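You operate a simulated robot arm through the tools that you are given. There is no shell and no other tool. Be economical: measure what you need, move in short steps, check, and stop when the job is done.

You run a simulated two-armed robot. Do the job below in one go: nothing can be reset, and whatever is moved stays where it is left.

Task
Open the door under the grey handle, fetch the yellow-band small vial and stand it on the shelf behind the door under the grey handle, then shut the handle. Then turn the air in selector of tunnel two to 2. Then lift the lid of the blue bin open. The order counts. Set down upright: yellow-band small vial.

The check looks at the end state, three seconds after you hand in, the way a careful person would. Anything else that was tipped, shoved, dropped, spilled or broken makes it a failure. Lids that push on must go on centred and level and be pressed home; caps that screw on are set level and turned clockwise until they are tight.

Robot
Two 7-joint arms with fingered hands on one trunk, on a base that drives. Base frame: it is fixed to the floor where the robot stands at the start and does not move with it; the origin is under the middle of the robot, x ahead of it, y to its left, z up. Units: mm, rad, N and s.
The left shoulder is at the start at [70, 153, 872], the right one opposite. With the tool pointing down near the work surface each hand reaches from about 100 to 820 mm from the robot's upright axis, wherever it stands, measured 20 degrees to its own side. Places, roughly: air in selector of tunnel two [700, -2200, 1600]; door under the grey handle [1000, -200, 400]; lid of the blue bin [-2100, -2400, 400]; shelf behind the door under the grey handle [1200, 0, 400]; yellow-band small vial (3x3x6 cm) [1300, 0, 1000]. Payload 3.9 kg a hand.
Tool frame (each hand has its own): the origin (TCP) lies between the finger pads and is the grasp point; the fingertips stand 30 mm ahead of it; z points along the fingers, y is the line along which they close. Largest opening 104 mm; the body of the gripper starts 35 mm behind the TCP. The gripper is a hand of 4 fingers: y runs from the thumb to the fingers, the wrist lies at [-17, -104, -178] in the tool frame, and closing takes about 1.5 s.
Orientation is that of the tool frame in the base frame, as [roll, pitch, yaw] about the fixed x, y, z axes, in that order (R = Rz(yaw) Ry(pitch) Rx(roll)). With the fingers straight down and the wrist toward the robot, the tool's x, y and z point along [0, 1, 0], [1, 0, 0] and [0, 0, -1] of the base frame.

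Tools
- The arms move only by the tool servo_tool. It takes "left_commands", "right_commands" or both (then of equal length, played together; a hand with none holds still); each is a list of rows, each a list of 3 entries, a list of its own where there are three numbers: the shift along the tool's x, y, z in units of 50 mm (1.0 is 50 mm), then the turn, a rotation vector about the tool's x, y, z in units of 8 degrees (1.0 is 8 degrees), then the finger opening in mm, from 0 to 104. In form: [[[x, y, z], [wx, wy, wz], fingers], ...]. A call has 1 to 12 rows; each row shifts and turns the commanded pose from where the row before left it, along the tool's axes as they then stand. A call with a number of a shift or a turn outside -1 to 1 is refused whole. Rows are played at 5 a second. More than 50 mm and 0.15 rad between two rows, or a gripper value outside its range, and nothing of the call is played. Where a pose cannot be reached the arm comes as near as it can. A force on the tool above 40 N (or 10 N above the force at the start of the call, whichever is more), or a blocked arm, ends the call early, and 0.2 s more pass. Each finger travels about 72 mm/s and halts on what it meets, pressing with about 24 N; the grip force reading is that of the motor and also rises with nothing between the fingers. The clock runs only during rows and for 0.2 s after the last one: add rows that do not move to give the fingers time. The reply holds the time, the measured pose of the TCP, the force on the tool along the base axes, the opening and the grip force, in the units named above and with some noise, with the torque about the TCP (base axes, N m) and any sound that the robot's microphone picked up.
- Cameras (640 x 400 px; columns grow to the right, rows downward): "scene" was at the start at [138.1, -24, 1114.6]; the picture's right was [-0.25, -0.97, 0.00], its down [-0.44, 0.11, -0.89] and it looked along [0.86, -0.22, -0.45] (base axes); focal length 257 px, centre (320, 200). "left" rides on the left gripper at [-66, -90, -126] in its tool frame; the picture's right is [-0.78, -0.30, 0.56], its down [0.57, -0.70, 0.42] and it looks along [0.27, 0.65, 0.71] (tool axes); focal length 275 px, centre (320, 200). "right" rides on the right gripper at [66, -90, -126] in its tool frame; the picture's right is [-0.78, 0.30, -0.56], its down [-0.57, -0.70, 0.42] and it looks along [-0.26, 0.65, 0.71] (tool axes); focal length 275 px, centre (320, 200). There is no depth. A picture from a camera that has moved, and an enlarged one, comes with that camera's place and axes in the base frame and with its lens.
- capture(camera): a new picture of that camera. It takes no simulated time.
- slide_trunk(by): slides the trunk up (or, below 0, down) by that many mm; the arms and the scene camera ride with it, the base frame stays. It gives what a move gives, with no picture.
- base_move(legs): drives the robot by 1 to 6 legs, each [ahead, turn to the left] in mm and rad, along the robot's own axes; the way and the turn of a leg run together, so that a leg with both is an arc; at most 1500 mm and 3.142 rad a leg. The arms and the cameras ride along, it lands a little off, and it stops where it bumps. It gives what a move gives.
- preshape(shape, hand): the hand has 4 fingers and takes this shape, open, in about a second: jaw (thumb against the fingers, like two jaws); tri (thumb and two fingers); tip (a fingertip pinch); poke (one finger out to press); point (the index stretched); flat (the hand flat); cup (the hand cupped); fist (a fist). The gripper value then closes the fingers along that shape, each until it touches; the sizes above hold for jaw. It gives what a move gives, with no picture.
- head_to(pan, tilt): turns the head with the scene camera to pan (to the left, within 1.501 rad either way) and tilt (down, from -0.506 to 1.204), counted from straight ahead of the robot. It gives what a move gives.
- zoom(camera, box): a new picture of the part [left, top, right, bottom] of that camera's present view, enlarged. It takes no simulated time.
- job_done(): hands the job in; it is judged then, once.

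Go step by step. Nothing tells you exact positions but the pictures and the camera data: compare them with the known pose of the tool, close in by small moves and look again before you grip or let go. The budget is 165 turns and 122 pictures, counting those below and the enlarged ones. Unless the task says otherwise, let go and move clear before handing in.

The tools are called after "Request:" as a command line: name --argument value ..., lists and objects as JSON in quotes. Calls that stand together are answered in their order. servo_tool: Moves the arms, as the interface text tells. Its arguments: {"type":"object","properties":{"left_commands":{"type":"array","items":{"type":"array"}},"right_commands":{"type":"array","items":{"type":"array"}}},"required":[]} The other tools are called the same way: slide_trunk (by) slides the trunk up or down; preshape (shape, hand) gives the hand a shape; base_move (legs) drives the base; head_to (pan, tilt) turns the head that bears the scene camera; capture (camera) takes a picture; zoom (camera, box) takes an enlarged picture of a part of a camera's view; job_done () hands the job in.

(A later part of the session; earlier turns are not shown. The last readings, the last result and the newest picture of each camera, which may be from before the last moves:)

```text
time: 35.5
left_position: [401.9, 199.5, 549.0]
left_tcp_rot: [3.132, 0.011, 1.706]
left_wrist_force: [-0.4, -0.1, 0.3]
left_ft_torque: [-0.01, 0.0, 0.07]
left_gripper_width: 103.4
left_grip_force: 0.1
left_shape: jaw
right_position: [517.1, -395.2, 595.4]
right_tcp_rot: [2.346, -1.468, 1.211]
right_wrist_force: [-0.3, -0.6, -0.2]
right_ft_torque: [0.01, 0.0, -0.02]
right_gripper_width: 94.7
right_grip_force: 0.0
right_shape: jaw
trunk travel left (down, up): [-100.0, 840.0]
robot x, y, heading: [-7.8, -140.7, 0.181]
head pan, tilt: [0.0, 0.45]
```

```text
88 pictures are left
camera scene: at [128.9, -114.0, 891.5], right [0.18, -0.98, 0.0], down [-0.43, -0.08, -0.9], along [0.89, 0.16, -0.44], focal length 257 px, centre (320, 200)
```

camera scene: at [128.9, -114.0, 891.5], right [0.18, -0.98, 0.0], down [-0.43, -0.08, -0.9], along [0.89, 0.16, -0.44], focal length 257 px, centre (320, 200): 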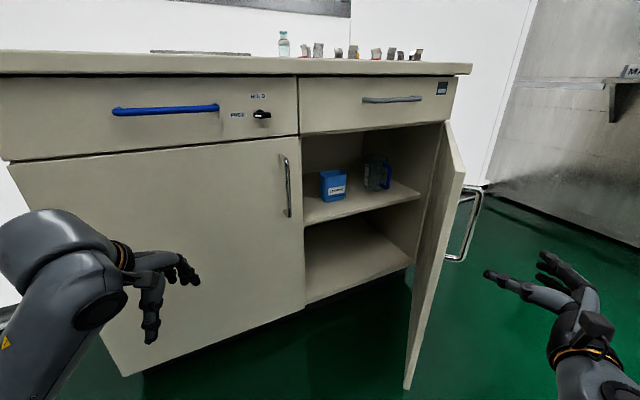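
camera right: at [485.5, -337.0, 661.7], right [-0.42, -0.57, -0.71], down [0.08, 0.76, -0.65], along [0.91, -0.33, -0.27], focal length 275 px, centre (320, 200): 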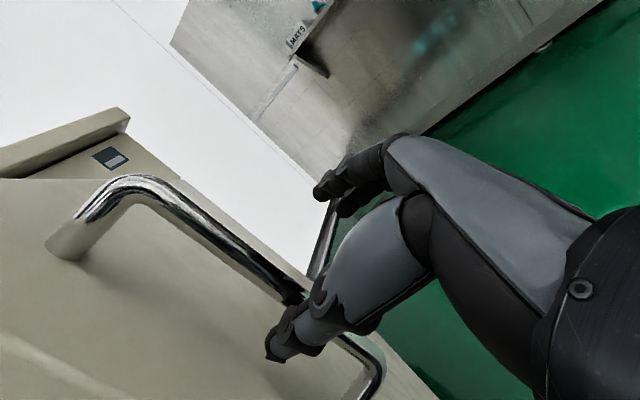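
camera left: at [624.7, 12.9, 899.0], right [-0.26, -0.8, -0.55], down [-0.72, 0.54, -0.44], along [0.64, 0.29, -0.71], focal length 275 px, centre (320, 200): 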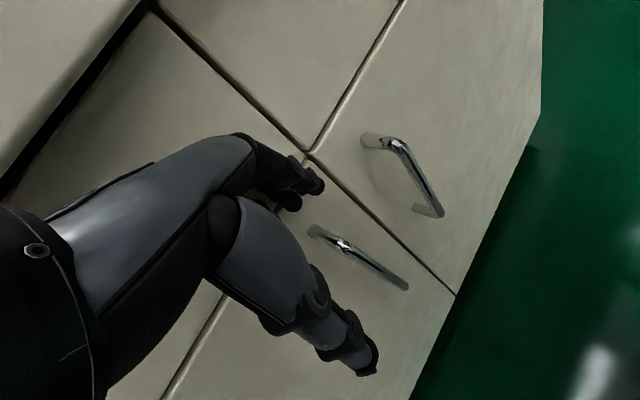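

The door has drifted a bit wider. I'll return the right hand to fingers-down, then go to the inside of the door and push it wide.

Request:
servo_tool --right_commands '[[[0, 0, 0], [0.577, -0.577, -0.577], 60], [[0, 0, 0], [0.577, -0.577, -0.577], 60], [[0, 0, 0], [0.577, -0.577, -0.577], 60], [[0, 0, 0], [0.577, -0.577, -0.577], 60], [[0, 0, 0], [0.577, -0.577, -0.577], 60], [[0, 0, 0], [0.577, -0.577, -0.577], 60], [[0, 0, 0], [0.577, -0.577, -0.577], 60], [[0, 0, 0], [0.577, -0.577, -0.577], 60]]'

Request:
servo_tool --right_commands '[[[0, 0, 0], [0.577, -0.577, -0.577], 60], [[0, 0, 0], [0.577, -0.577, -0.577], 60], [[0, 0, 0], [0.577, -0.577, -0.577], 60], [[0, 0, 0], [0.577, -0.577, -0.577], 60], [[0, 0, 0], [0.577, -0.577, -0.577], 60], [[0, 0, 0], [0.577, -0.577, -0.577], 60]]'

```text
time: 37.3
left_position: [402.5, 199.9, 548.0]
left_tcp_rot: [3.134, 0.01, 1.706]
left_wrist_force: [0.0, -0.1, -0.1]
left_ft_torque: [-0.03, 0.01, 0.0]
left_gripper_width: 102.8
left_grip_force: 0.0
left_shape: jaw
right_position: [518.8, -390.7, 592.1]
right_tcp_rot: [2.741, -0.578, 1.527]
right_wrist_force: [0.2, 0.4, -0.4]
right_ft_torque: [0.0, 0.02, 0.02]
right_gripper_width: 60.4
right_grip_force: 0.1
right_shape: jaw
right hand out of reach, approached as far as the arm can: row 1
trunk travel left (down, up): [-100.0, 840.0]
robot x, y, heading: [-10.6, -137.1, 0.179]
head pan, tilt: [0.0, 0.45]
```

```text
time: 38.7
left_position: [403.3, 201.7, 548.5]
left_tcp_rot: [3.133, 0.01, 1.706]
left_wrist_force: [0.2, 0.6, 0.0]
left_ft_torque: [-0.03, 0.01, 0.03]
left_gripper_width: 102.9
left_grip_force: 0.1
left_shape: jaw
right_position: [518.5, -391.2, 592.3]
right_tcp_rot: [3.131, -0.005, 1.91]
right_wrist_force: [0.0, 0.2, 0.1]
right_ft_torque: [-0.01, -0.01, 0.01]
right_gripper_width: 60.2
right_grip_force: 0.0
right_shape: jaw
trunk travel left (down, up): [-100.0, 840.0]
robot x, y, heading: [-11.7, -138.1, 0.182]
head pan, tilt: [0.0, 0.45]
```

Hand is fingers-down again. Plan: turn alongside the bench and push the door's inner face with the left hand while driving along, so it opens past 90°.

Request:
base_move --legs '[[0, -0.463], [250, 0]]'

Request:
capture --camera "scene"

```text
time: 41.9
left_position: [747.5, -86.9, 547.2]
left_tcp_rot: [3.133, 0.011, 1.244]
left_wrist_force: [0.2, -0.1, 0.3]
left_ft_torque: [-0.03, 0.04, 0.01]
left_gripper_width: 103.2
left_grip_force: 0.1
left_shape: jaw
right_position: [587.9, -669.4, 592.7]
right_tcp_rot: [3.13, -0.004, 1.443]
right_wrist_force: [0.1, 0.3, 0.0]
right_ft_torque: [0.03, 0.02, 0.0]
right_gripper_width: 60.3
right_grip_force: 0.1
right_shape: jaw
trunk travel left (down, up): [-100.0, 840.0]
robot x, y, heading: [225.3, -207.1, -0.279]
head pan, tilt: [0.0, 0.45]
```

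```text
87 pictures are left
camera scene: at [363.7, -247.4, 891.4], right [-0.28, -0.96, 0.0], down [-0.42, 0.12, -0.9], along [0.87, -0.25, -0.44], focal length 257 px, centre (320, 200)
```

scene: 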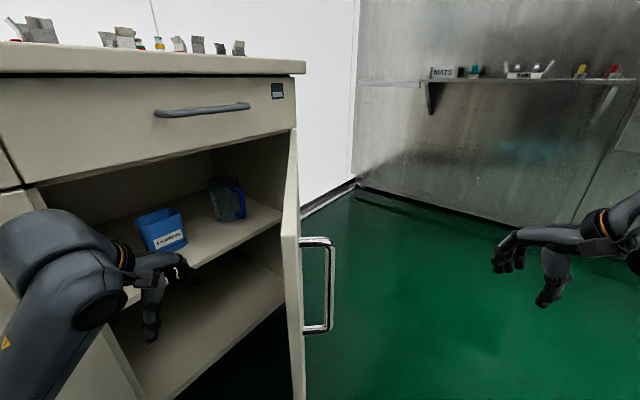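

The left hand is on the inner side of the door and the right one outside, as planned. Now I turn right and drive ahead so the left hand pushes the door.

Request:
base_move --legs '[[0, -0.67], [150, 0]]'

Request:
capture --camera "scene"

```text
time: 45.1
left_position: [794.9, -563.0, 549.5]
left_tcp_rot: [3.132, 0.011, 0.566]
left_wrist_force: [-0.3, -0.2, 0.5]
left_ft_torque: [0.04, 0.03, 0.01]
left_gripper_width: 102.8
left_grip_force: 0.0
left_shape: jaw
right_position: [304.9, -914.5, 592.7]
right_tcp_rot: [3.129, -0.004, 0.767]
right_wrist_force: [0.4, -0.3, 0.6]
right_ft_torque: [0.01, 0.04, 0.0]
right_gripper_width: 60.3
right_grip_force: 0.1
right_shape: jaw
trunk travel left (down, up): [-100.0, 840.0]
robot x, y, heading: [312.7, -328.8, -0.957]
head pan, tilt: [0.0, 0.45]
```

```text
86 pictures are left
camera scene: at [394.8, -446.7, 891.4], right [-0.82, -0.57, 0.0], down [-0.25, 0.36, -0.9], along [0.52, -0.74, -0.44], focal length 257 px, centre (320, 200)
```

scene: 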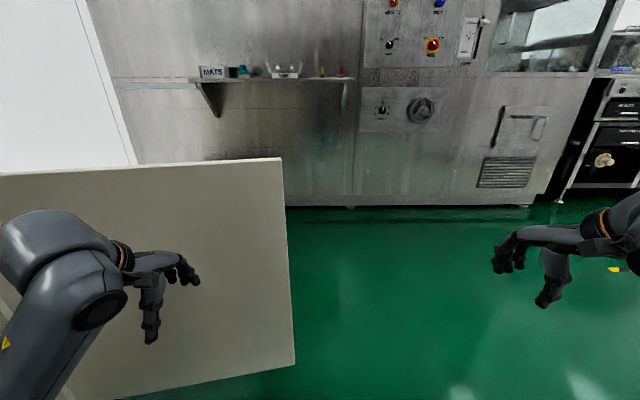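

The door is nearly at 90°. A bit more, then I raise the trunk so the hands are above everything on the counter.

Request:
base_move --legs '[[110, 0]]'

Request:
slide_trunk --by 540

Request:
head_to --pan 0.5 --tilt 0.7

Request:
capture --camera "scene"

```text
time: 46.1
left_position: [828.5, -613.8, 549.4]
left_tcp_rot: [3.141, 0.004, 0.558]
left_wrist_force: [-15.4, 18.6, 0.1]
left_ft_torque: [-0.16, -0.19, 0.29]
left_gripper_width: 101.8
left_grip_force: 0.1
left_shape: jaw
right_position: [342.1, -967.9, 593.4]
right_tcp_rot: [3.128, -0.008, 0.768]
right_wrist_force: [0.3, 0.4, -0.3]
right_ft_torque: [0.01, 0.03, -0.01]
right_gripper_width: 60.2
right_grip_force: 0.0
right_shape: jaw
trunk travel left (down, up): [-100.0, 840.0]
robot x, y, heading: [349.2, -380.4, -0.947]
head pan, tilt: [0.0, 0.45]
stopped in leg 1: the force on the tool passed its limit at 68 N (the readings are from after the stop); the commanded pose is now the measured one
```

```text
refused: 540 is not a number from -400 to 400
```

```text
time: 47.0
left_position: [828.5, -614.0, 548.5]
left_tcp_rot: [3.138, 0.005, 0.561]
left_wrist_force: [-18.9, 24.3, -2.1]
left_ft_torque: [-0.15, -0.08, 0.33]
left_gripper_width: 101.7
left_grip_force: 0.1
left_shape: jaw
right_position: [342.5, -968.1, 593.7]
right_tcp_rot: [3.126, -0.006, 0.768]
right_wrist_force: [-0.2, -0.1, 0.4]
right_ft_torque: [0.02, 0.01, 0.01]
right_gripper_width: 60.3
right_grip_force: 0.0
right_shape: jaw
trunk travel left (down, up): [-100.0, 840.0]
robot x, y, heading: [351.8, -384.4, -0.953]
head pan, tilt: [0.499, 0.7]
```

```text
85 pictures are left
camera scene: at [455.5, -461.8, 869.6], right [-0.44, -0.9, 0.0], down [-0.58, 0.28, -0.77], along [0.69, -0.34, -0.64], focal length 257 px, centre (320, 200)
```

scene: 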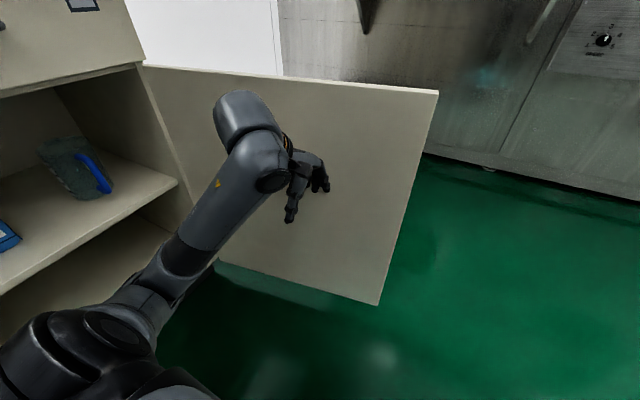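

The door is at its stop (past 90°). I'll back off, raise the trunk, and turn to face the bench.

Request:
base_move --legs '[[-50, 0]]'

Request:
slide_trunk --by 400

Request:
slide_trunk --by 120

Request:
base_move --legs '[[0, 1.57]]'

Request:
head_to --pan -0.4 --tilt 0.7

Request:
capture --camera "scene"

```text
time: 48.0
left_position: [801.3, -574.1, 547.9]
left_tcp_rot: [3.14, 0.005, 0.561]
left_wrist_force: [0.6, 0.0, -0.3]
left_ft_torque: [-0.02, -0.02, 0.03]
left_gripper_width: 102.8
left_grip_force: 0.1
left_shape: jaw
right_position: [315.0, -928.4, 592.5]
right_tcp_rot: [3.129, -0.007, 0.767]
right_wrist_force: [0.5, -0.7, 0.3]
right_ft_torque: [-0.01, 0.0, 0.02]
right_gripper_width: 60.3
right_grip_force: 0.0
right_shape: jaw
trunk travel left (down, up): [-100.0, 840.0]
robot x, y, heading: [323.0, -341.1, -0.955]
head pan, tilt: [0.499, 0.7]
```

```text
time: 51.8
left_position: [800.3, -574.1, 947.9]
left_tcp_rot: [3.14, 0.004, 0.561]
left_wrist_force: [-0.4, -0.1, 0.5]
left_ft_torque: [-0.01, 0.01, 0.0]
left_gripper_width: 102.8
left_grip_force: 0.0
left_shape: jaw
right_position: [314.4, -927.1, 991.9]
right_tcp_rot: [3.131, -0.007, 0.767]
right_wrist_force: [-0.5, 0.1, -0.1]
right_ft_torque: [0.01, 0.01, 0.02]
right_gripper_width: 60.2
right_grip_force: 0.1
right_shape: jaw
trunk travel left (down, up): [-500.0, 440.0]
robot x, y, heading: [326.7, -342.0, -0.955]
head pan, tilt: [0.499, 0.7]
```

```text
time: 53.3
left_position: [799.5, -573.5, 1067.9]
left_tcp_rot: [3.139, 0.007, 0.56]
left_wrist_force: [-0.4, -0.4, 0.4]
left_ft_torque: [-0.01, -0.02, 0.0]
left_gripper_width: 103.0
left_grip_force: 0.0
left_shape: jaw
right_position: [314.0, -927.1, 1113.2]
right_tcp_rot: [3.13, -0.007, 0.766]
right_wrist_force: [0.0, 0.0, -0.3]
right_ft_torque: [0.02, 0.0, -0.02]
right_gripper_width: 60.1
right_grip_force: 0.0
right_shape: jaw
trunk travel left (down, up): [-620.0, 320.0]
robot x, y, heading: [323.4, -338.8, -0.951]
head pan, tilt: [0.499, 0.7]
```

```text
time: 57.5
left_position: [563.8, 130.4, 1068.3]
left_tcp_rot: [3.137, 0.005, 2.114]
left_wrist_force: [-0.2, -0.5, 0.9]
left_ft_torque: [0.0, 0.03, -0.02]
left_gripper_width: 102.9
left_grip_force: 0.1
left_shape: jaw
right_position: [908.6, -360.7, 1112.4]
right_tcp_rot: [3.13, -0.007, 2.318]
right_wrist_force: [0.4, 0.3, -0.4]
right_ft_torque: [-0.03, -0.03, -0.02]
right_gripper_width: 60.3
right_grip_force: 0.0
right_shape: jaw
trunk travel left (down, up): [-620.0, 320.0]
robot x, y, heading: [327.3, -343.3, 0.597]
head pan, tilt: [0.499, 0.7]
```

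```text
time: 58.7
left_position: [562.9, 131.2, 1069.3]
left_tcp_rot: [3.137, 0.005, 2.114]
left_wrist_force: [0.4, -0.2, 0.6]
left_ft_torque: [0.0, -0.06, 0.01]
left_gripper_width: 102.9
left_grip_force: 0.0
left_shape: jaw
right_position: [909.1, -361.2, 1111.8]
right_tcp_rot: [3.13, -0.006, 2.318]
right_wrist_force: [0.8, 0.9, 0.0]
right_ft_torque: [0.03, 0.02, 0.0]
right_gripper_width: 60.3
right_grip_force: 0.1
right_shape: jaw
trunk travel left (down, up): [-620.0, 320.0]
robot x, y, heading: [320.8, -341.6, 0.6]
head pan, tilt: [-0.4, 0.7]
```

```text
84 pictures are left
camera scene: at [447.0, -298.4, 1389.3], right [0.2, -0.98, 0.0], down [-0.63, -0.13, -0.76], along [0.75, 0.15, -0.64], focal length 257 px, centre (320, 200)
```

scene: 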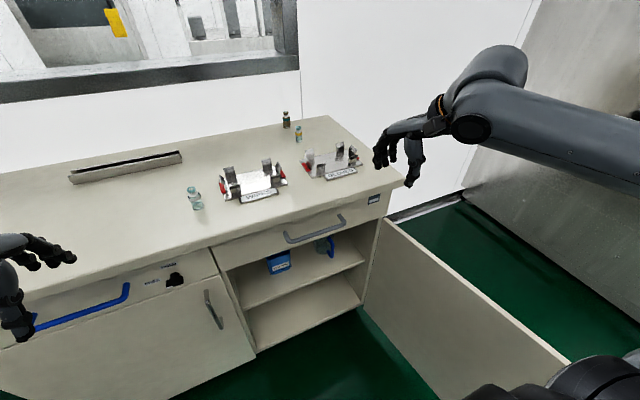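

The door is wide open and the counter clearly visible. I'll zoom on the vials.

Request:
zoom --camera "scene" --box '[170, 90, 410, 240]'

Request:
zoom --camera "scene" --box '[250, 95, 378, 175]'

Request:
zoom --camera "scene" --box '[200, 200, 440, 350]'

```text
2.67 times, centred on (290, 165) of scene
camera zoom: at [447.0, -298.4, 1389.3], right [0.2, -0.98, 0.0], down [-0.63, -0.13, -0.76], along [0.75, 0.15, -0.64], focal length 684 px, centre (400, 293)
```

zoom: 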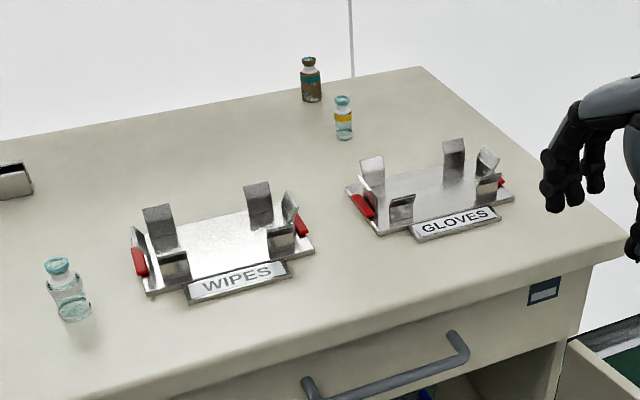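

```text
5.00 times, centred on (314, 135) of scene
camera zoom: at [447.0, -298.4, 1389.3], right [0.2, -0.98, 0.0], down [-0.63, -0.13, -0.76], along [0.75, 0.15, -0.64], focal length 1283 px, centre (350, 525)
```

zoom: 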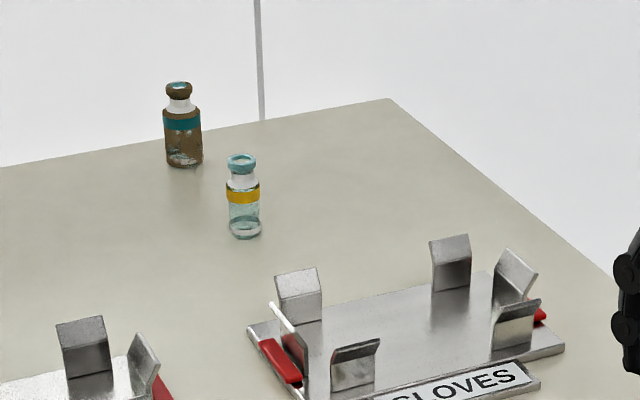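

```text
2.67 times, centred on (320, 275) of scene
camera zoom: at [447.0, -298.4, 1389.3], right [0.2, -0.98, 0.0], down [-0.63, -0.13, -0.76], along [0.75, 0.15, -0.64], focal length 684 px, centre (320, 0)
```

zoom: 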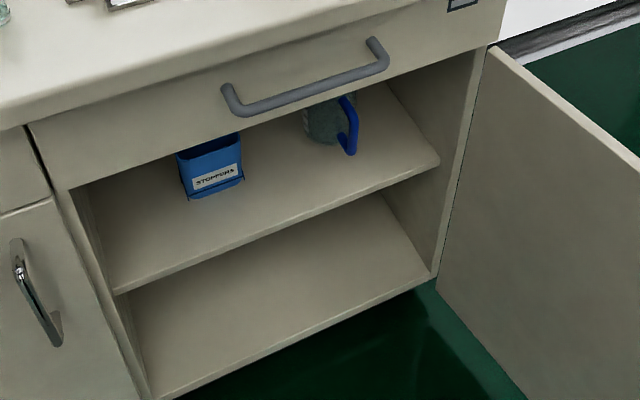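

The yellow-band vial stands near (1311,-42), counter z≈928, with the brown bottle 140 mm behind it and a rack 100 mm in front. The shelf has free room in front. I'll drive up to the bench.

Request:
base_move --legs '[[240, 0.015]]'

Request:
head_to --pan -0.35 --tilt 0.75

Request:
capture --camera "scene"

Request:
capture --camera "right"

```text
time: 60.5
left_position: [752.6, 270.1, 1067.6]
left_tcp_rot: [3.139, 0.006, 2.13]
left_wrist_force: [0.0, 0.2, -0.3]
left_ft_torque: [0.03, -0.02, 0.03]
left_gripper_width: 102.7
left_grip_force: 0.0
left_shape: jaw
right_position: [1105.5, -216.6, 1112.9]
right_tcp_rot: [3.128, -0.007, 2.336]
right_wrist_force: [-0.6, -0.4, -1.1]
right_ft_torque: [0.01, 0.01, -0.02]
right_gripper_width: 60.4
right_grip_force: 0.1
right_shape: jaw
trunk travel left (down, up): [-620.0, 320.0]
robot x, y, heading: [522.5, -205.8, 0.612]
head pan, tilt: [-0.4, 0.7]
```

```text
time: 61.1
left_position: [753.4, 270.5, 1066.6]
left_tcp_rot: [3.139, 0.005, 2.129]
left_wrist_force: [0.3, 0.2, -0.3]
left_ft_torque: [0.04, 0.01, 0.03]
left_gripper_width: 102.7
left_grip_force: 0.0
left_shape: jaw
right_position: [1106.5, -217.1, 1112.0]
right_tcp_rot: [3.13, -0.007, 2.334]
right_wrist_force: [1.0, 0.0, -0.4]
right_ft_torque: [0.0, 0.03, -0.02]
right_gripper_width: 60.3
right_grip_force: 0.0
right_shape: jaw
trunk travel left (down, up): [-620.0, 320.0]
robot x, y, heading: [520.6, -202.5, 0.618]
head pan, tilt: [-0.351, 0.75]
```

```text
80 pictures are left
camera scene: at [641.3, -156.3, 1385.0], right [0.26, -0.97, 0.0], down [-0.66, -0.18, -0.73], along [0.71, 0.19, -0.68], focal length 257 px, centre (320, 200)
```

scene: 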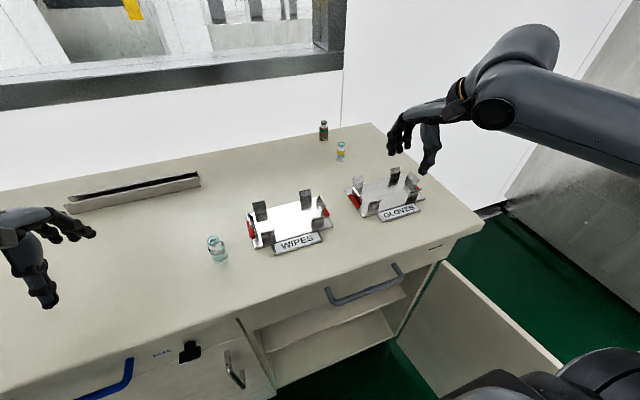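

```text
79 pictures are left
camera right: at [995.4, -233.0, 1236.3], right [0.75, -0.36, 0.56], down [-0.11, -0.89, -0.44], along [0.65, 0.27, -0.71], focal length 275 px, centre (320, 200)
```

right: 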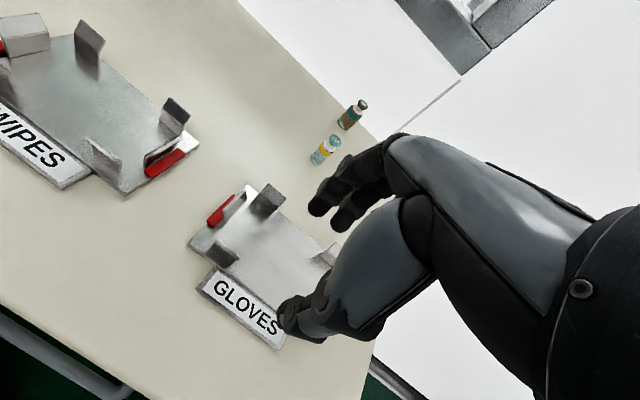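

The two views agree: vial base near (1302,-46), z≈930. I'll move the right hand over it at height and look again.

Request:
servo_tool --right_commands '[[[0, 1, 0], [0, 0, 0], 80], [[0, 1, 0], [0, 0, 0], 80], [[0, 1, 0], [0, 0, 0], 80], [[0, 1, 0], [0, 0, 0], 80], [[-0.24, 0.9, 0], [0, 0, 0], 80], [[0, 0, 0.5], [0, 0, 0], 80], [[0, 0, 0], [0, 0, 0], 80]]'

Request:
capture --camera "scene"

Request:
capture --camera "right"

```text
time: 62.7
left_position: [753.7, 270.4, 1067.4]
left_tcp_rot: [3.138, 0.006, 2.126]
left_wrist_force: [-0.7, 1.0, -0.4]
left_ft_torque: [-0.01, -0.02, 0.01]
left_gripper_width: 102.7
left_grip_force: 0.1
left_shape: jaw
right_position: [1271.9, -67.9, 1090.6]
right_tcp_rot: [3.129, -0.007, 2.334]
right_wrist_force: [0.0, -0.1, 1.0]
right_ft_torque: [-0.01, 0.02, -0.02]
right_gripper_width: 79.6
right_grip_force: 0.0
right_shape: jaw
right hand out of reach, approached as far as the arm can: row 5
trunk travel left (down, up): [-620.0, 320.0]
robot x, y, heading: [523.3, -204.6, 0.615]
head pan, tilt: [-0.351, 0.75]
```

```text
78 pictures are left
camera scene: at [641.3, -155.7, 1384.9], right [0.26, -0.97, 0.0], down [-0.66, -0.18, -0.73], along [0.71, 0.19, -0.68], focal length 257 px, centre (320, 200)
```

scene: 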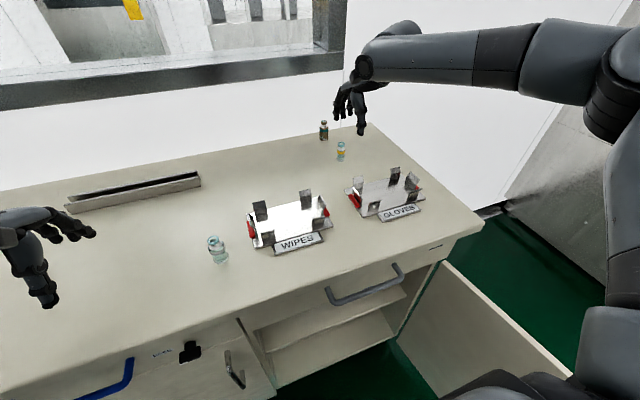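

```text
77 pictures are left
camera right: at [1162.0, -84.3, 1214.0], right [0.75, -0.36, 0.56], down [-0.11, -0.89, -0.44], along [0.66, 0.27, -0.71], focal length 275 px, centre (320, 200)
```

right: 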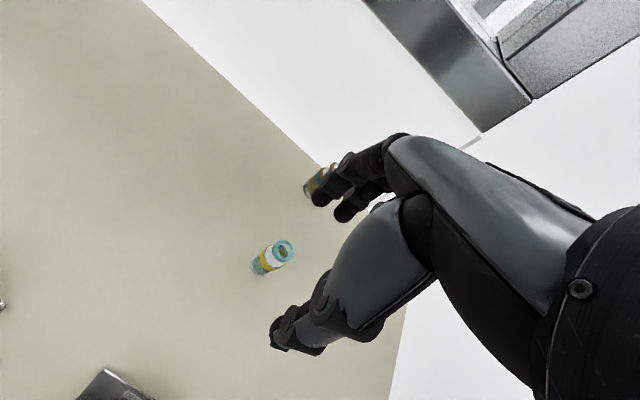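

The arm is at its reach limit; 40 mm of base travel should put the hand right over the vial.

Request:
base_move --legs '[[40, 0]]'

Request:
servo_tool --right_commands '[[[0, 0, 0.9], [0, 0, 0], 80], [[0, 0, 0], [0, 0, 0], 80]]'

Request:
capture --camera "right"

Request:
zoom --camera "scene" --box '[260, 50, 420, 150]'

```text
time: 63.6
left_position: [780.0, 289.8, 1072.1]
left_tcp_rot: [3.131, 0.005, 2.128]
left_wrist_force: [-1.6, 0.1, -0.3]
left_ft_torque: [0.03, 0.0, 0.02]
left_gripper_width: 102.8
left_grip_force: 0.0
left_shape: jaw
right_position: [1300.3, -49.7, 1096.4]
right_tcp_rot: [3.119, -0.005, 2.334]
right_wrist_force: [-1.8, -1.7, 0.0]
right_ft_torque: [0.08, 0.0, -0.04]
right_gripper_width: 79.9
right_grip_force: 0.1
right_shape: jaw
trunk travel left (down, up): [-620.0, 320.0]
robot x, y, heading: [551.7, -186.2, 0.615]
head pan, tilt: [-0.351, 0.75]
```

```text
time: 64.2
left_position: [783.8, 293.2, 1067.7]
left_tcp_rot: [3.137, 0.005, 2.127]
left_wrist_force: [-0.6, -0.3, 0.2]
left_ft_torque: [-0.03, 0.01, -0.01]
left_gripper_width: 103.0
left_grip_force: 0.1
left_shape: jaw
right_position: [1298.8, -49.9, 1048.6]
right_tcp_rot: [3.122, -0.006, 2.334]
right_wrist_force: [0.2, -0.4, -0.2]
right_ft_torque: [0.01, -0.01, 0.0]
right_gripper_width: 80.0
right_grip_force: 0.0
right_shape: jaw
right hand out of reach, approached as far as the arm can: row 1
trunk travel left (down, up): [-620.0, 320.0]
robot x, y, heading: [551.6, -184.3, 0.617]
head pan, tilt: [-0.351, 0.75]
```

```text
76 pictures are left
camera right: at [1186.8, -67.8, 1172.0], right [0.74, -0.37, 0.56], down [-0.11, -0.89, -0.44], along [0.66, 0.27, -0.7], focal length 275 px, centre (320, 200)
```

right: 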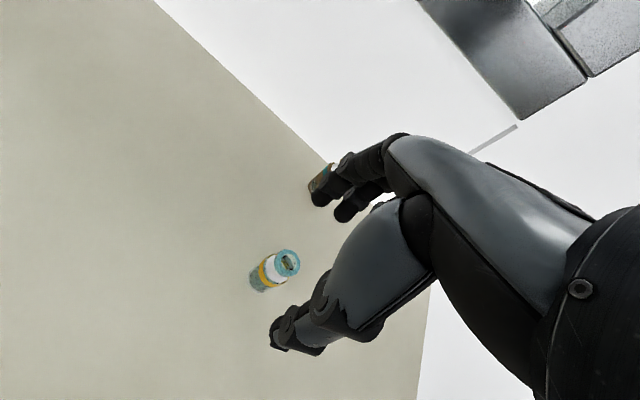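

```text
4.00 times, centred on (340, 100) of scene
camera zoom: at [671.1, -134.7, 1385.2], right [0.26, -0.97, 0.0], down [-0.66, -0.18, -0.73], along [0.71, 0.19, -0.68], focal length 1026 px, centre (240, 600)
```

zoom: 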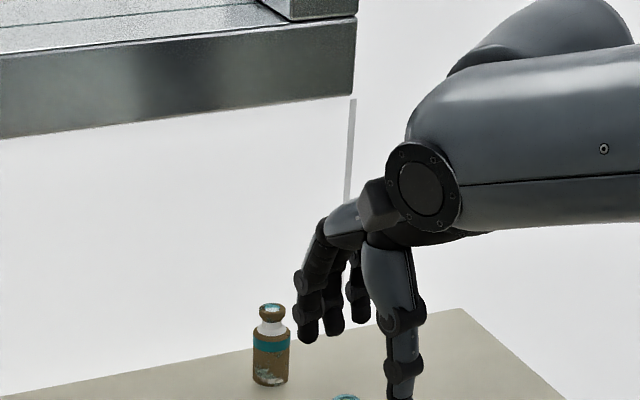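

The hand is nearly centred over the vial (about 7 mm short). I'll nudge it, lift the left hand for margin, then lower with the trunk.

Request:
servo_tool --right_commands '[[[0, 0.15, 0], [0, 0, 0], 80], [[0, 0, 0], [0, 0, 0], 80], [[0, 0, 0], [0, 0, 0], 80]]' --left_commands '[[[0, 0, -1], [0, 0, 0], 103], [[0, 0, -1], [0, 0, 0], 103], [[0, 0, 0], [0, 0, 0], 103]]'

Request:
slide_trunk --by -45

Request:
capture --camera "right"

```text
time: 65.0
left_position: [785.2, 293.1, 1167.3]
left_tcp_rot: [3.139, 0.005, 2.129]
left_wrist_force: [-0.2, -0.1, -0.2]
left_ft_torque: [0.0, 0.0, -0.01]
left_gripper_width: 103.3
left_grip_force: 0.1
left_shape: jaw
right_position: [1301.3, -49.6, 1049.2]
right_tcp_rot: [3.122, -0.007, 2.333]
right_wrist_force: [0.7, -0.4, 0.2]
right_ft_torque: [-0.04, 0.02, 0.01]
right_gripper_width: 79.8
right_grip_force: 0.0
right_shape: jaw
right hand out of reach, approached as far as the arm can: row 1
trunk travel left (down, up): [-620.0, 320.0]
robot x, y, heading: [553.8, -186.1, 0.607]
head pan, tilt: [-0.351, 0.75]
```

```text
time: 65.9
left_position: [784.4, 293.9, 1122.6]
left_tcp_rot: [3.138, 0.006, 2.127]
left_wrist_force: [0.3, -0.1, -0.4]
left_ft_torque: [-0.02, -0.02, 0.03]
left_gripper_width: 102.7
left_grip_force: 0.1
left_shape: jaw
right_position: [1299.7, -47.7, 1004.1]
right_tcp_rot: [3.122, -0.008, 2.334]
right_wrist_force: [0.3, 0.5, 0.0]
right_ft_torque: [0.0, -0.02, -0.01]
right_gripper_width: 79.7
right_grip_force: 0.0
right_shape: jaw
trunk travel left (down, up): [-575.0, 365.0]
robot x, y, heading: [551.7, -185.9, 0.613]
head pan, tilt: [-0.351, 0.75]
```

```text
74 pictures are left
camera right: at [1188.1, -66.6, 1128.1], right [0.75, -0.37, 0.56], down [-0.11, -0.89, -0.44], along [0.66, 0.27, -0.7], focal length 275 px, centre (320, 200)
```

right: 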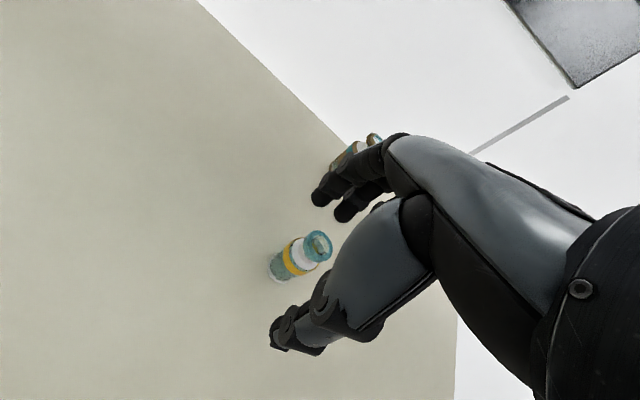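

TCP is within ~3 mm of the vial axis. I'll lower 32 mm and close.

Request:
slide_trunk --by -32

Request:
capture --camera "right"

Request:
zoom --camera "scene" --box '[260, 70, 420, 170]'

```text
time: 66.6
left_position: [784.5, 295.0, 1092.0]
left_tcp_rot: [3.138, 0.005, 2.127]
left_wrist_force: [-1.4, 0.6, -0.6]
left_ft_torque: [0.01, 0.0, -0.02]
left_gripper_width: 102.5
left_grip_force: 0.2
left_shape: jaw
right_position: [1298.8, -49.2, 973.3]
right_tcp_rot: [3.124, -0.007, 2.332]
right_wrist_force: [-0.3, 0.1, 0.6]
right_ft_torque: [-0.03, -0.01, 0.01]
right_gripper_width: 79.9
right_grip_force: 0.1
right_shape: jaw
trunk travel left (down, up): [-543.0, 397.0]
robot x, y, heading: [546.3, -181.3, 0.611]
head pan, tilt: [-0.351, 0.75]
```

```text
73 pictures are left
camera right: at [1188.1, -66.6, 1096.0], right [0.75, -0.37, 0.56], down [-0.11, -0.89, -0.44], along [0.66, 0.27, -0.7], focal length 275 px, centre (320, 200)
```

right: 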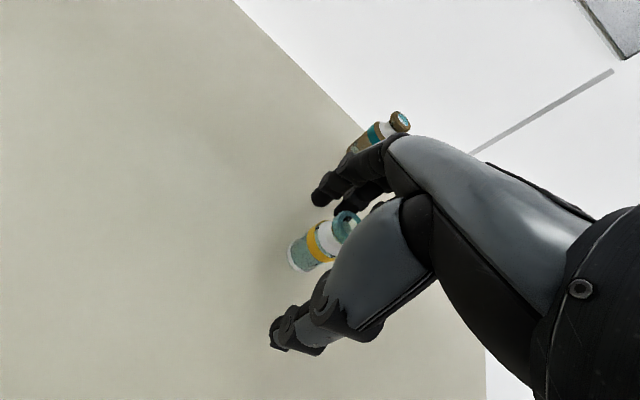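

```text
4.00 times, centred on (340, 120) of scene
camera zoom: at [672.6, -134.1, 1308.0], right [0.26, -0.97, 0.0], down [-0.66, -0.18, -0.73], along [0.71, 0.19, -0.68], focal length 1026 px, centre (240, 520)
```

zoom: 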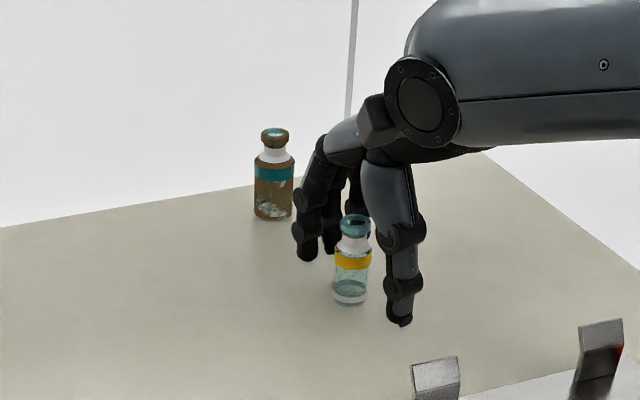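

The vial stands between thumb and fingers. Closing now.

Request:
servo_tool --right_commands '[[[0.06, 0, 0], [0, 0, 0], 60], [[0, 0, 0], [0, 0, 0], 40], [[0, 0, 0], [0, 0, 0], 30], [[0, 0, 0], [0, 0, 0], 20], [[0, 0, 0], [0, 0, 0], 15], [[0, 0, 0], [0, 0, 0], 15], [[0, 0, 0], [0, 0, 0], 15]]'

Request:
zoom --camera "scene" --box '[260, 70, 420, 170]'

```text
time: 68.2
left_position: [784.8, 293.9, 1089.7]
left_tcp_rot: [3.139, 0.004, 2.128]
left_wrist_force: [-0.8, 0.6, 0.4]
left_ft_torque: [-0.01, 0.02, -0.01]
left_gripper_width: 103.2
left_grip_force: 0.1
left_shape: jaw
right_position: [1297.3, -47.1, 972.3]
right_tcp_rot: [3.124, -0.006, 2.333]
right_wrist_force: [0.4, 0.0, -0.1]
right_ft_torque: [0.04, -0.02, -0.03]
right_gripper_width: 16.1
right_grip_force: 24.2
right_shape: jaw
trunk travel left (down, up): [-543.0, 397.0]
robot x, y, heading: [550.1, -179.8, 0.611]
head pan, tilt: [-0.351, 0.75]
```

```text
4.00 times, centred on (340, 120) of scene
camera zoom: at [673.0, -133.9, 1308.0], right [0.26, -0.97, 0.0], down [-0.66, -0.18, -0.73], along [0.71, 0.19, -0.68], focal length 1026 px, centre (240, 520)
```

zoom: 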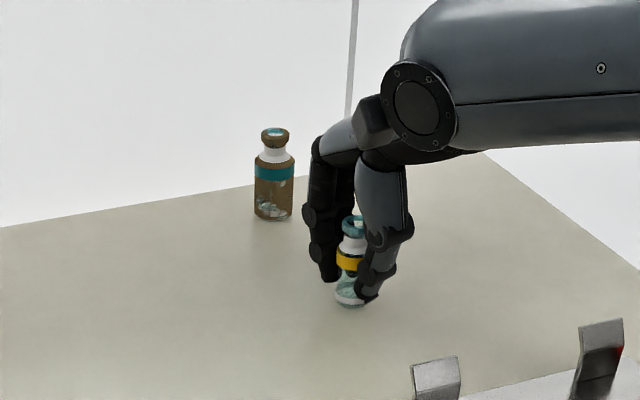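

The vial appears pinched. I'll close fully to confirm and lift a little.

Request:
servo_tool --right_commands '[[[0, 0, 0], [0, 0, 0], 0], [[0, 0, 0], [0, 0, 0], 0], [[0, 0, 0], [0, 0, 0], 0]]'

Request:
slide_trunk --by 40

Request:
zoom --camera "scene" --box '[260, 70, 420, 170]'

Request:
capture --camera "right"

```text
time: 69.0
left_position: [785.4, 294.1, 1090.2]
left_tcp_rot: [3.138, 0.004, 2.127]
left_wrist_force: [0.9, 0.8, 0.6]
left_ft_torque: [-0.01, 0.04, -0.02]
left_gripper_width: 103.0
left_grip_force: 0.0
left_shape: jaw
right_position: [1297.7, -45.7, 972.4]
right_tcp_rot: [3.121, -0.006, 2.334]
right_wrist_force: [0.5, -0.4, 0.2]
right_ft_torque: [0.0, 0.02, -0.03]
right_gripper_width: 15.9
right_grip_force: 23.4
right_shape: jaw
trunk travel left (down, up): [-543.0, 397.0]
robot x, y, heading: [551.7, -183.1, 0.613]
head pan, tilt: [-0.351, 0.75]
```

```text
time: 69.9
left_position: [784.5, 295.0, 1131.5]
left_tcp_rot: [3.138, 0.007, 2.127]
left_wrist_force: [0.6, -0.1, -0.4]
left_ft_torque: [-0.02, -0.03, 0.01]
left_gripper_width: 103.1
left_grip_force: 0.1
left_shape: jaw
right_position: [1298.2, -46.5, 1013.0]
right_tcp_rot: [3.126, -0.007, 2.335]
right_wrist_force: [0.7, -0.2, -0.4]
right_ft_torque: [0.0, -0.04, -0.02]
right_gripper_width: 16.0
right_grip_force: 24.2
right_shape: jaw
trunk travel left (down, up): [-583.0, 357.0]
robot x, y, heading: [554.3, -181.2, 0.615]
head pan, tilt: [-0.351, 0.75]
```

```text
4.00 times, centred on (340, 120) of scene
camera zoom: at [673.4, -133.7, 1348.0], right [0.26, -0.97, 0.0], down [-0.66, -0.18, -0.73], along [0.71, 0.19, -0.68], focal length 1026 px, centre (240, 520)
```

zoom: 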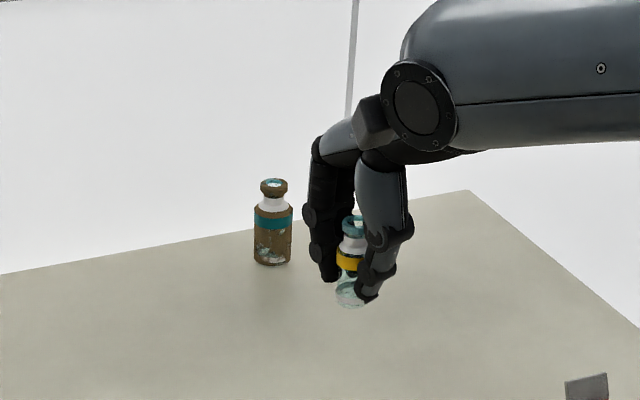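

```text
69 pictures are left
camera right: at [1186.7, -64.1, 1135.4], right [0.75, -0.37, 0.56], down [-0.11, -0.89, -0.44], along [0.66, 0.27, -0.7], focal length 275 px, centre (320, 200)
```

right: 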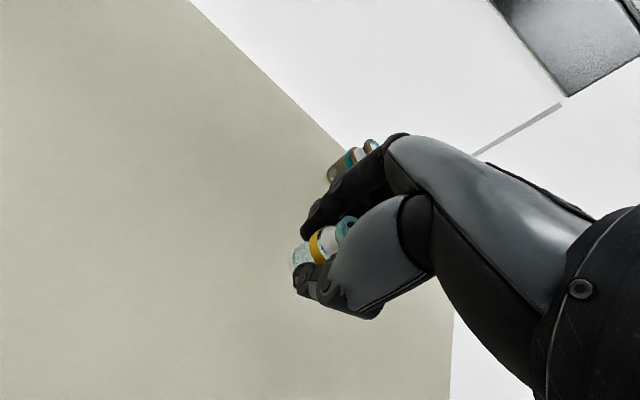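

The vial is lifted, upright and firmly held. I'll raise it over the rack, back the robot away from the bench, then lower to shelf height (shelf top ≈ z 458).

Request:
slide_trunk --by 80

Request:
base_move --legs '[[-460, 0]]'

Request:
slide_trunk --by -400

Request:
capture --camera "scene"

```text
time: 71.0
left_position: [785.2, 295.4, 1209.9]
left_tcp_rot: [3.14, 0.006, 2.127]
left_wrist_force: [-0.1, -0.4, -0.2]
left_ft_torque: [-0.01, 0.01, -0.01]
left_gripper_width: 103.1
left_grip_force: 0.1
left_shape: jaw
right_position: [1298.0, -47.2, 1091.8]
right_tcp_rot: [3.123, -0.007, 2.333]
right_wrist_force: [-0.8, 0.0, 0.6]
right_ft_torque: [-0.01, 0.02, 0.01]
right_gripper_width: 16.2
right_grip_force: 23.5
right_shape: jaw
trunk travel left (down, up): [-663.0, 277.0]
robot x, y, heading: [556.3, -182.0, 0.611]
head pan, tilt: [-0.351, 0.75]
```

```text
time: 73.8
left_position: [409.9, 30.3, 1211.0]
left_tcp_rot: [3.141, 0.005, 2.128]
left_wrist_force: [-0.3, -0.1, 0.3]
left_ft_torque: [-0.01, -0.03, -0.03]
left_gripper_width: 103.0
left_grip_force: 0.1
left_shape: jaw
right_position: [922.0, -310.8, 1091.6]
right_tcp_rot: [3.125, -0.007, 2.331]
right_wrist_force: [1.0, -0.8, -0.1]
right_ft_torque: [0.02, 0.02, 0.02]
right_gripper_width: 15.9
right_grip_force: 23.8
right_shape: jaw
trunk travel left (down, up): [-663.0, 277.0]
robot x, y, heading: [175.1, -447.9, 0.614]
head pan, tilt: [-0.351, 0.75]
```

```text
time: 77.6
left_position: [408.0, 30.8, 809.8]
left_tcp_rot: [3.137, 0.006, 2.129]
left_wrist_force: [0.1, 0.3, 0.0]
left_ft_torque: [0.0, 0.01, -0.03]
left_gripper_width: 102.9
left_grip_force: 0.1
left_shape: jaw
right_position: [921.8, -311.6, 692.0]
right_tcp_rot: [3.124, -0.008, 2.331]
right_wrist_force: [0.1, -0.4, 0.3]
right_ft_torque: [0.0, -0.03, -0.03]
right_gripper_width: 16.0
right_grip_force: 24.1
right_shape: jaw
trunk travel left (down, up): [-263.0, 677.0]
robot x, y, heading: [177.2, -448.1, 0.61]
head pan, tilt: [-0.351, 0.75]
```

```text
68 pictures are left
camera scene: at [296.8, -398.2, 1028.0], right [0.26, -0.97, 0.0], down [-0.66, -0.18, -0.73], along [0.71, 0.19, -0.68], focal length 257 px, centre (320, 200)
```

scene: 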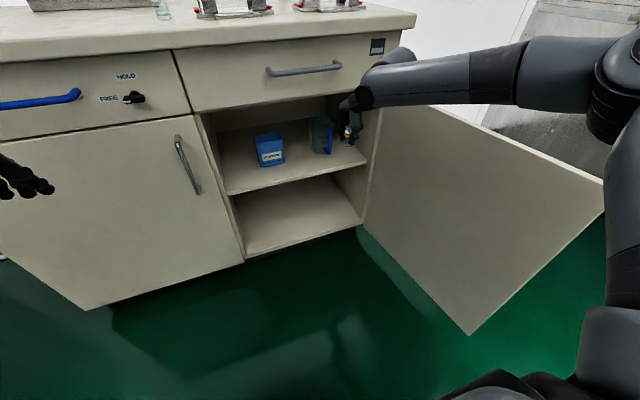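

The right elbow would come down on the open door from here, so I'll approach the shelf from the left at an angle. First raise the left hand out of the way and reposition the base.

Request:
servo_tool --left_commands '[[[0, 0, -1], [0, 0, 0], 103], [[0, 0, -1], [0, 0, 0], 103], [[0, 0, -1], [0, 0, 0], 103], [[0, 0, -1], [0, 0, 0], 103], [[0, 0, -1], [0, 0, 0], 103], [[0, 0, 0], [0, 0, 0], 103]]'

Request:
base_move --legs '[[-60, 0], [0, 1.57], [416, 0], [0, -1.92]]'

Request:
head_to --pan -0.25 --tilt 0.6

Request:
capture --camera "scene"

```text
time: 79.0
left_position: [407.0, 31.2, 1058.7]
left_tcp_rot: [3.139, 0.005, 2.127]
left_wrist_force: [-0.5, 0.7, -0.2]
left_ft_torque: [-0.02, -0.01, 0.02]
left_gripper_width: 102.7
left_grip_force: 0.1
left_shape: jaw
right_position: [922.0, -310.7, 690.8]
right_tcp_rot: [3.125, -0.005, 2.333]
right_wrist_force: [-0.1, 0.0, 0.2]
right_ft_torque: [-0.01, -0.01, 0.03]
right_gripper_width: 16.1
right_grip_force: 24.0
right_shape: jaw
trunk travel left (down, up): [-263.0, 677.0]
robot x, y, heading: [175.8, -446.7, 0.616]
head pan, tilt: [-0.351, 0.75]
```

```text
time: 90.5
left_position: [277.4, 220.2, 1059.7]
left_tcp_rot: [3.138, 0.006, 1.769]
left_wrist_force: [-0.6, -0.4, -0.1]
left_ft_torque: [0.02, -0.02, -0.01]
left_gripper_width: 102.8
left_grip_force: 0.0
left_shape: jaw
right_position: [639.4, -280.5, 691.4]
right_tcp_rot: [3.125, -0.007, 1.974]
right_wrist_force: [-0.4, 0.1, -0.1]
right_ft_torque: [0.01, -0.01, -0.02]
right_gripper_width: 15.8
right_grip_force: 24.1
right_shape: jaw
trunk travel left (down, up): [-263.0, 677.0]
robot x, y, heading: [-105.7, -144.0, 0.249]
head pan, tilt: [-0.351, 0.75]
```

```text
time: 91.2
left_position: [279.0, 220.8, 1059.1]
left_tcp_rot: [3.138, 0.006, 1.766]
left_wrist_force: [-0.1, 0.2, 0.2]
left_ft_torque: [0.04, 0.05, 0.02]
left_gripper_width: 103.2
left_grip_force: 0.1
left_shape: jaw
right_position: [639.5, -280.3, 692.1]
right_tcp_rot: [3.123, -0.006, 1.973]
right_wrist_force: [-0.6, 0.0, 0.1]
right_ft_torque: [0.0, 0.02, -0.03]
right_gripper_width: 15.8
right_grip_force: 24.0
right_shape: jaw
trunk travel left (down, up): [-263.0, 677.0]
robot x, y, heading: [-106.3, -142.6, 0.249]
head pan, tilt: [-0.25, 0.6]
```

```text
67 pictures are left
camera scene: at [30.2, -133.0, 1040.8], right [0.0, -1.0, 0.0], down [-0.57, 0.0, -0.82], along [0.82, 0.0, -0.57], focal length 257 px, centre (320, 200)
```

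scene: 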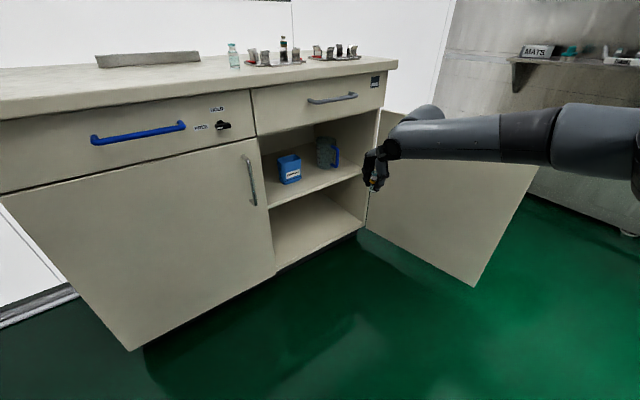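

Position is good and the elbow is well left of the door. I'll zoom at the shelf to choose the spot.

Request:
zoom --camera "scene" --box '[230, 80, 430, 205]'

Request:
slide_trunk --by -150

Request:
zoom --camera "scene" --box '[230, 20, 430, 145]'

```text
3.20 times, centred on (330, 142) of scene
camera zoom: at [30.2, -133.0, 1040.8], right [0.0, -1.0, 0.0], down [-0.57, 0.0, -0.82], along [0.82, 0.0, -0.57], focal length 821 px, centre (288, 384)
```

zoom: 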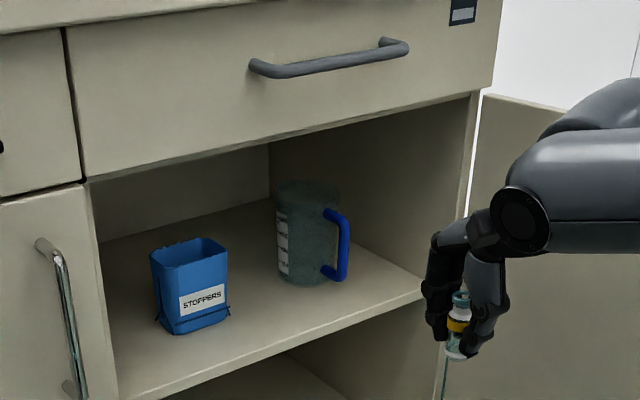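

```text
time: 93.0
left_position: [277.9, 221.1, 909.8]
left_tcp_rot: [3.137, 0.007, 1.768]
left_wrist_force: [0.0, -0.4, 0.6]
left_ft_torque: [-0.01, -0.01, -0.01]
left_gripper_width: 102.7
left_grip_force: 0.1
left_shape: jaw
right_position: [639.7, -279.8, 541.7]
right_tcp_rot: [3.122, -0.008, 1.971]
right_wrist_force: [-0.1, -0.4, 0.2]
right_ft_torque: [-0.01, 0.04, 0.0]
right_gripper_width: 15.9
right_grip_force: 23.9
right_shape: jaw
trunk travel left (down, up): [-113.0, 827.0]
robot x, y, heading: [-105.2, -143.8, 0.25]
head pan, tilt: [-0.25, 0.6]
```

```text
3.20 times, centred on (330, 82) of scene
camera zoom: at [30.0, -133.0, 891.0], right [0.0, -1.0, 0.0], down [-0.56, 0.0, -0.83], along [0.83, 0.0, -0.56], focal length 821 px, centre (288, 576)
```

zoom: 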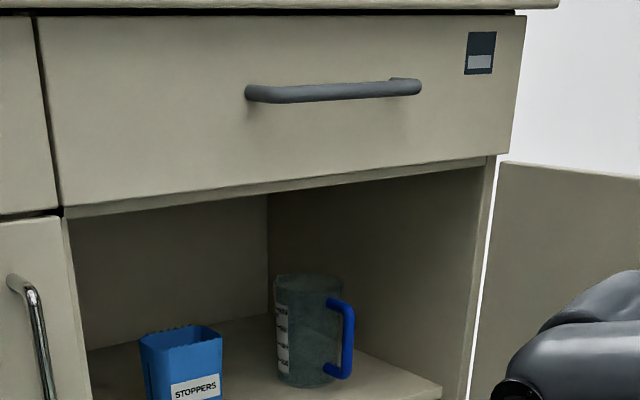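

Free spot: s≈310, ~50 mm in from the front, between the box and the mug. I'll raise the left hand above the counter, shift the right hand slightly left and drive in part way.

Request:
servo_tool --left_commands '[[[0, 0, -1], [0, 0, 0], 103], [[0, 0, -1], [0, 0, 0], 103], [[0, 0, -1], [0, 0, 0], 103], [[0, 0, 0], [0, 0, 0], 103]]' --right_commands '[[[0.25, 0, 0], [0, 0, 0], 0], [[0.25, 0, 0], [0, 0, 0], 0], [[0, 0, 0], [0, 0, 0], 0], [[0, 0, 0], [0, 0, 0], 0]]'

Request:
base_move --legs '[[290, 0]]'

Request:
head_to --pan -0.3 --tilt 0.55

Request:
capture --camera "scene"

Request:
capture --camera "right"

```text
time: 94.0
left_position: [277.1, 221.1, 1059.4]
left_tcp_rot: [3.137, 0.005, 1.767]
left_wrist_force: [-0.6, -1.4, 0.0]
left_ft_torque: [-0.04, -0.02, 0.03]
left_gripper_width: 102.8
left_grip_force: 0.1
left_shape: jaw
right_position: [628.9, -257.5, 542.2]
right_tcp_rot: [3.126, -0.007, 1.974]
right_wrist_force: [-0.5, 0.3, -0.9]
right_ft_torque: [-0.02, 0.03, 0.0]
right_gripper_width: 16.0
right_grip_force: 24.6
right_shape: jaw
trunk travel left (down, up): [-113.0, 827.0]
robot x, y, heading: [-107.7, -143.4, 0.252]
head pan, tilt: [-0.25, 0.6]
```

```text
time: 96.0
left_position: [556.5, 294.3, 1059.4]
left_tcp_rot: [3.141, 0.005, 1.769]
left_wrist_force: [0.6, -0.6, 0.1]
left_ft_torque: [0.01, 0.01, -0.01]
left_gripper_width: 102.9
left_grip_force: 0.1
left_shape: jaw
right_position: [909.7, -183.0, 541.6]
right_tcp_rot: [3.123, -0.006, 1.975]
right_wrist_force: [0.5, 0.7, 0.0]
right_ft_torque: [-0.01, 0.01, -0.02]
right_gripper_width: 15.8
right_grip_force: 24.1
right_shape: jaw
trunk travel left (down, up): [-113.0, 827.0]
robot x, y, heading: [173.5, -73.4, 0.254]
head pan, tilt: [-0.25, 0.6]
```

```text
time: 96.6
left_position: [555.4, 293.9, 1059.6]
left_tcp_rot: [3.139, 0.007, 1.768]
left_wrist_force: [0.1, 0.8, -0.3]
left_ft_torque: [0.01, 0.0, -0.03]
left_gripper_width: 103.0
left_grip_force: 0.1
left_shape: jaw
right_position: [908.0, -182.9, 543.3]
right_tcp_rot: [3.123, -0.007, 1.974]
right_wrist_force: [0.8, 0.2, 0.3]
right_ft_torque: [0.03, 0.0, -0.04]
right_gripper_width: 15.6
right_grip_force: 24.0
right_shape: jaw
trunk travel left (down, up): [-113.0, 827.0]
robot x, y, heading: [177.1, -69.3, 0.255]
head pan, tilt: [-0.3, 0.55]
```

```text
64 pictures are left
camera scene: at [310.8, -65.4, 895.4], right [-0.05, -1.0, 0.0], down [-0.52, 0.02, -0.85], along [0.85, -0.04, -0.52], focal length 257 px, centre (320, 200)
```

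scene: 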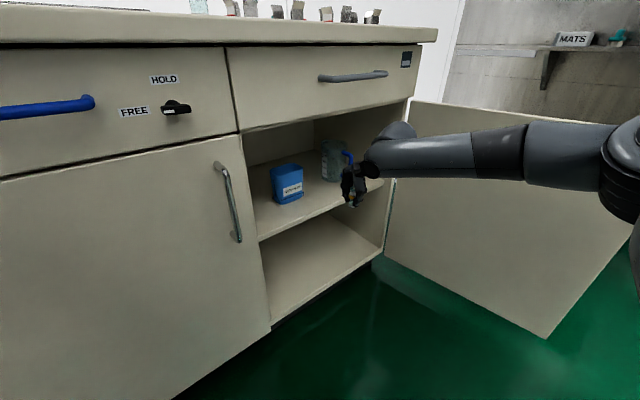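

```text
63 pictures are left
camera right: at [798.4, -161.5, 666.1], right [0.57, -0.61, 0.56], down [-0.41, -0.8, -0.44], along [0.71, 0.02, -0.7], focal length 275 px, centre (320, 200)
```

right: 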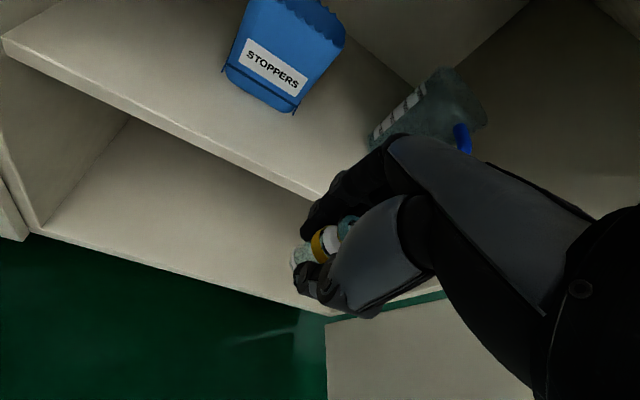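

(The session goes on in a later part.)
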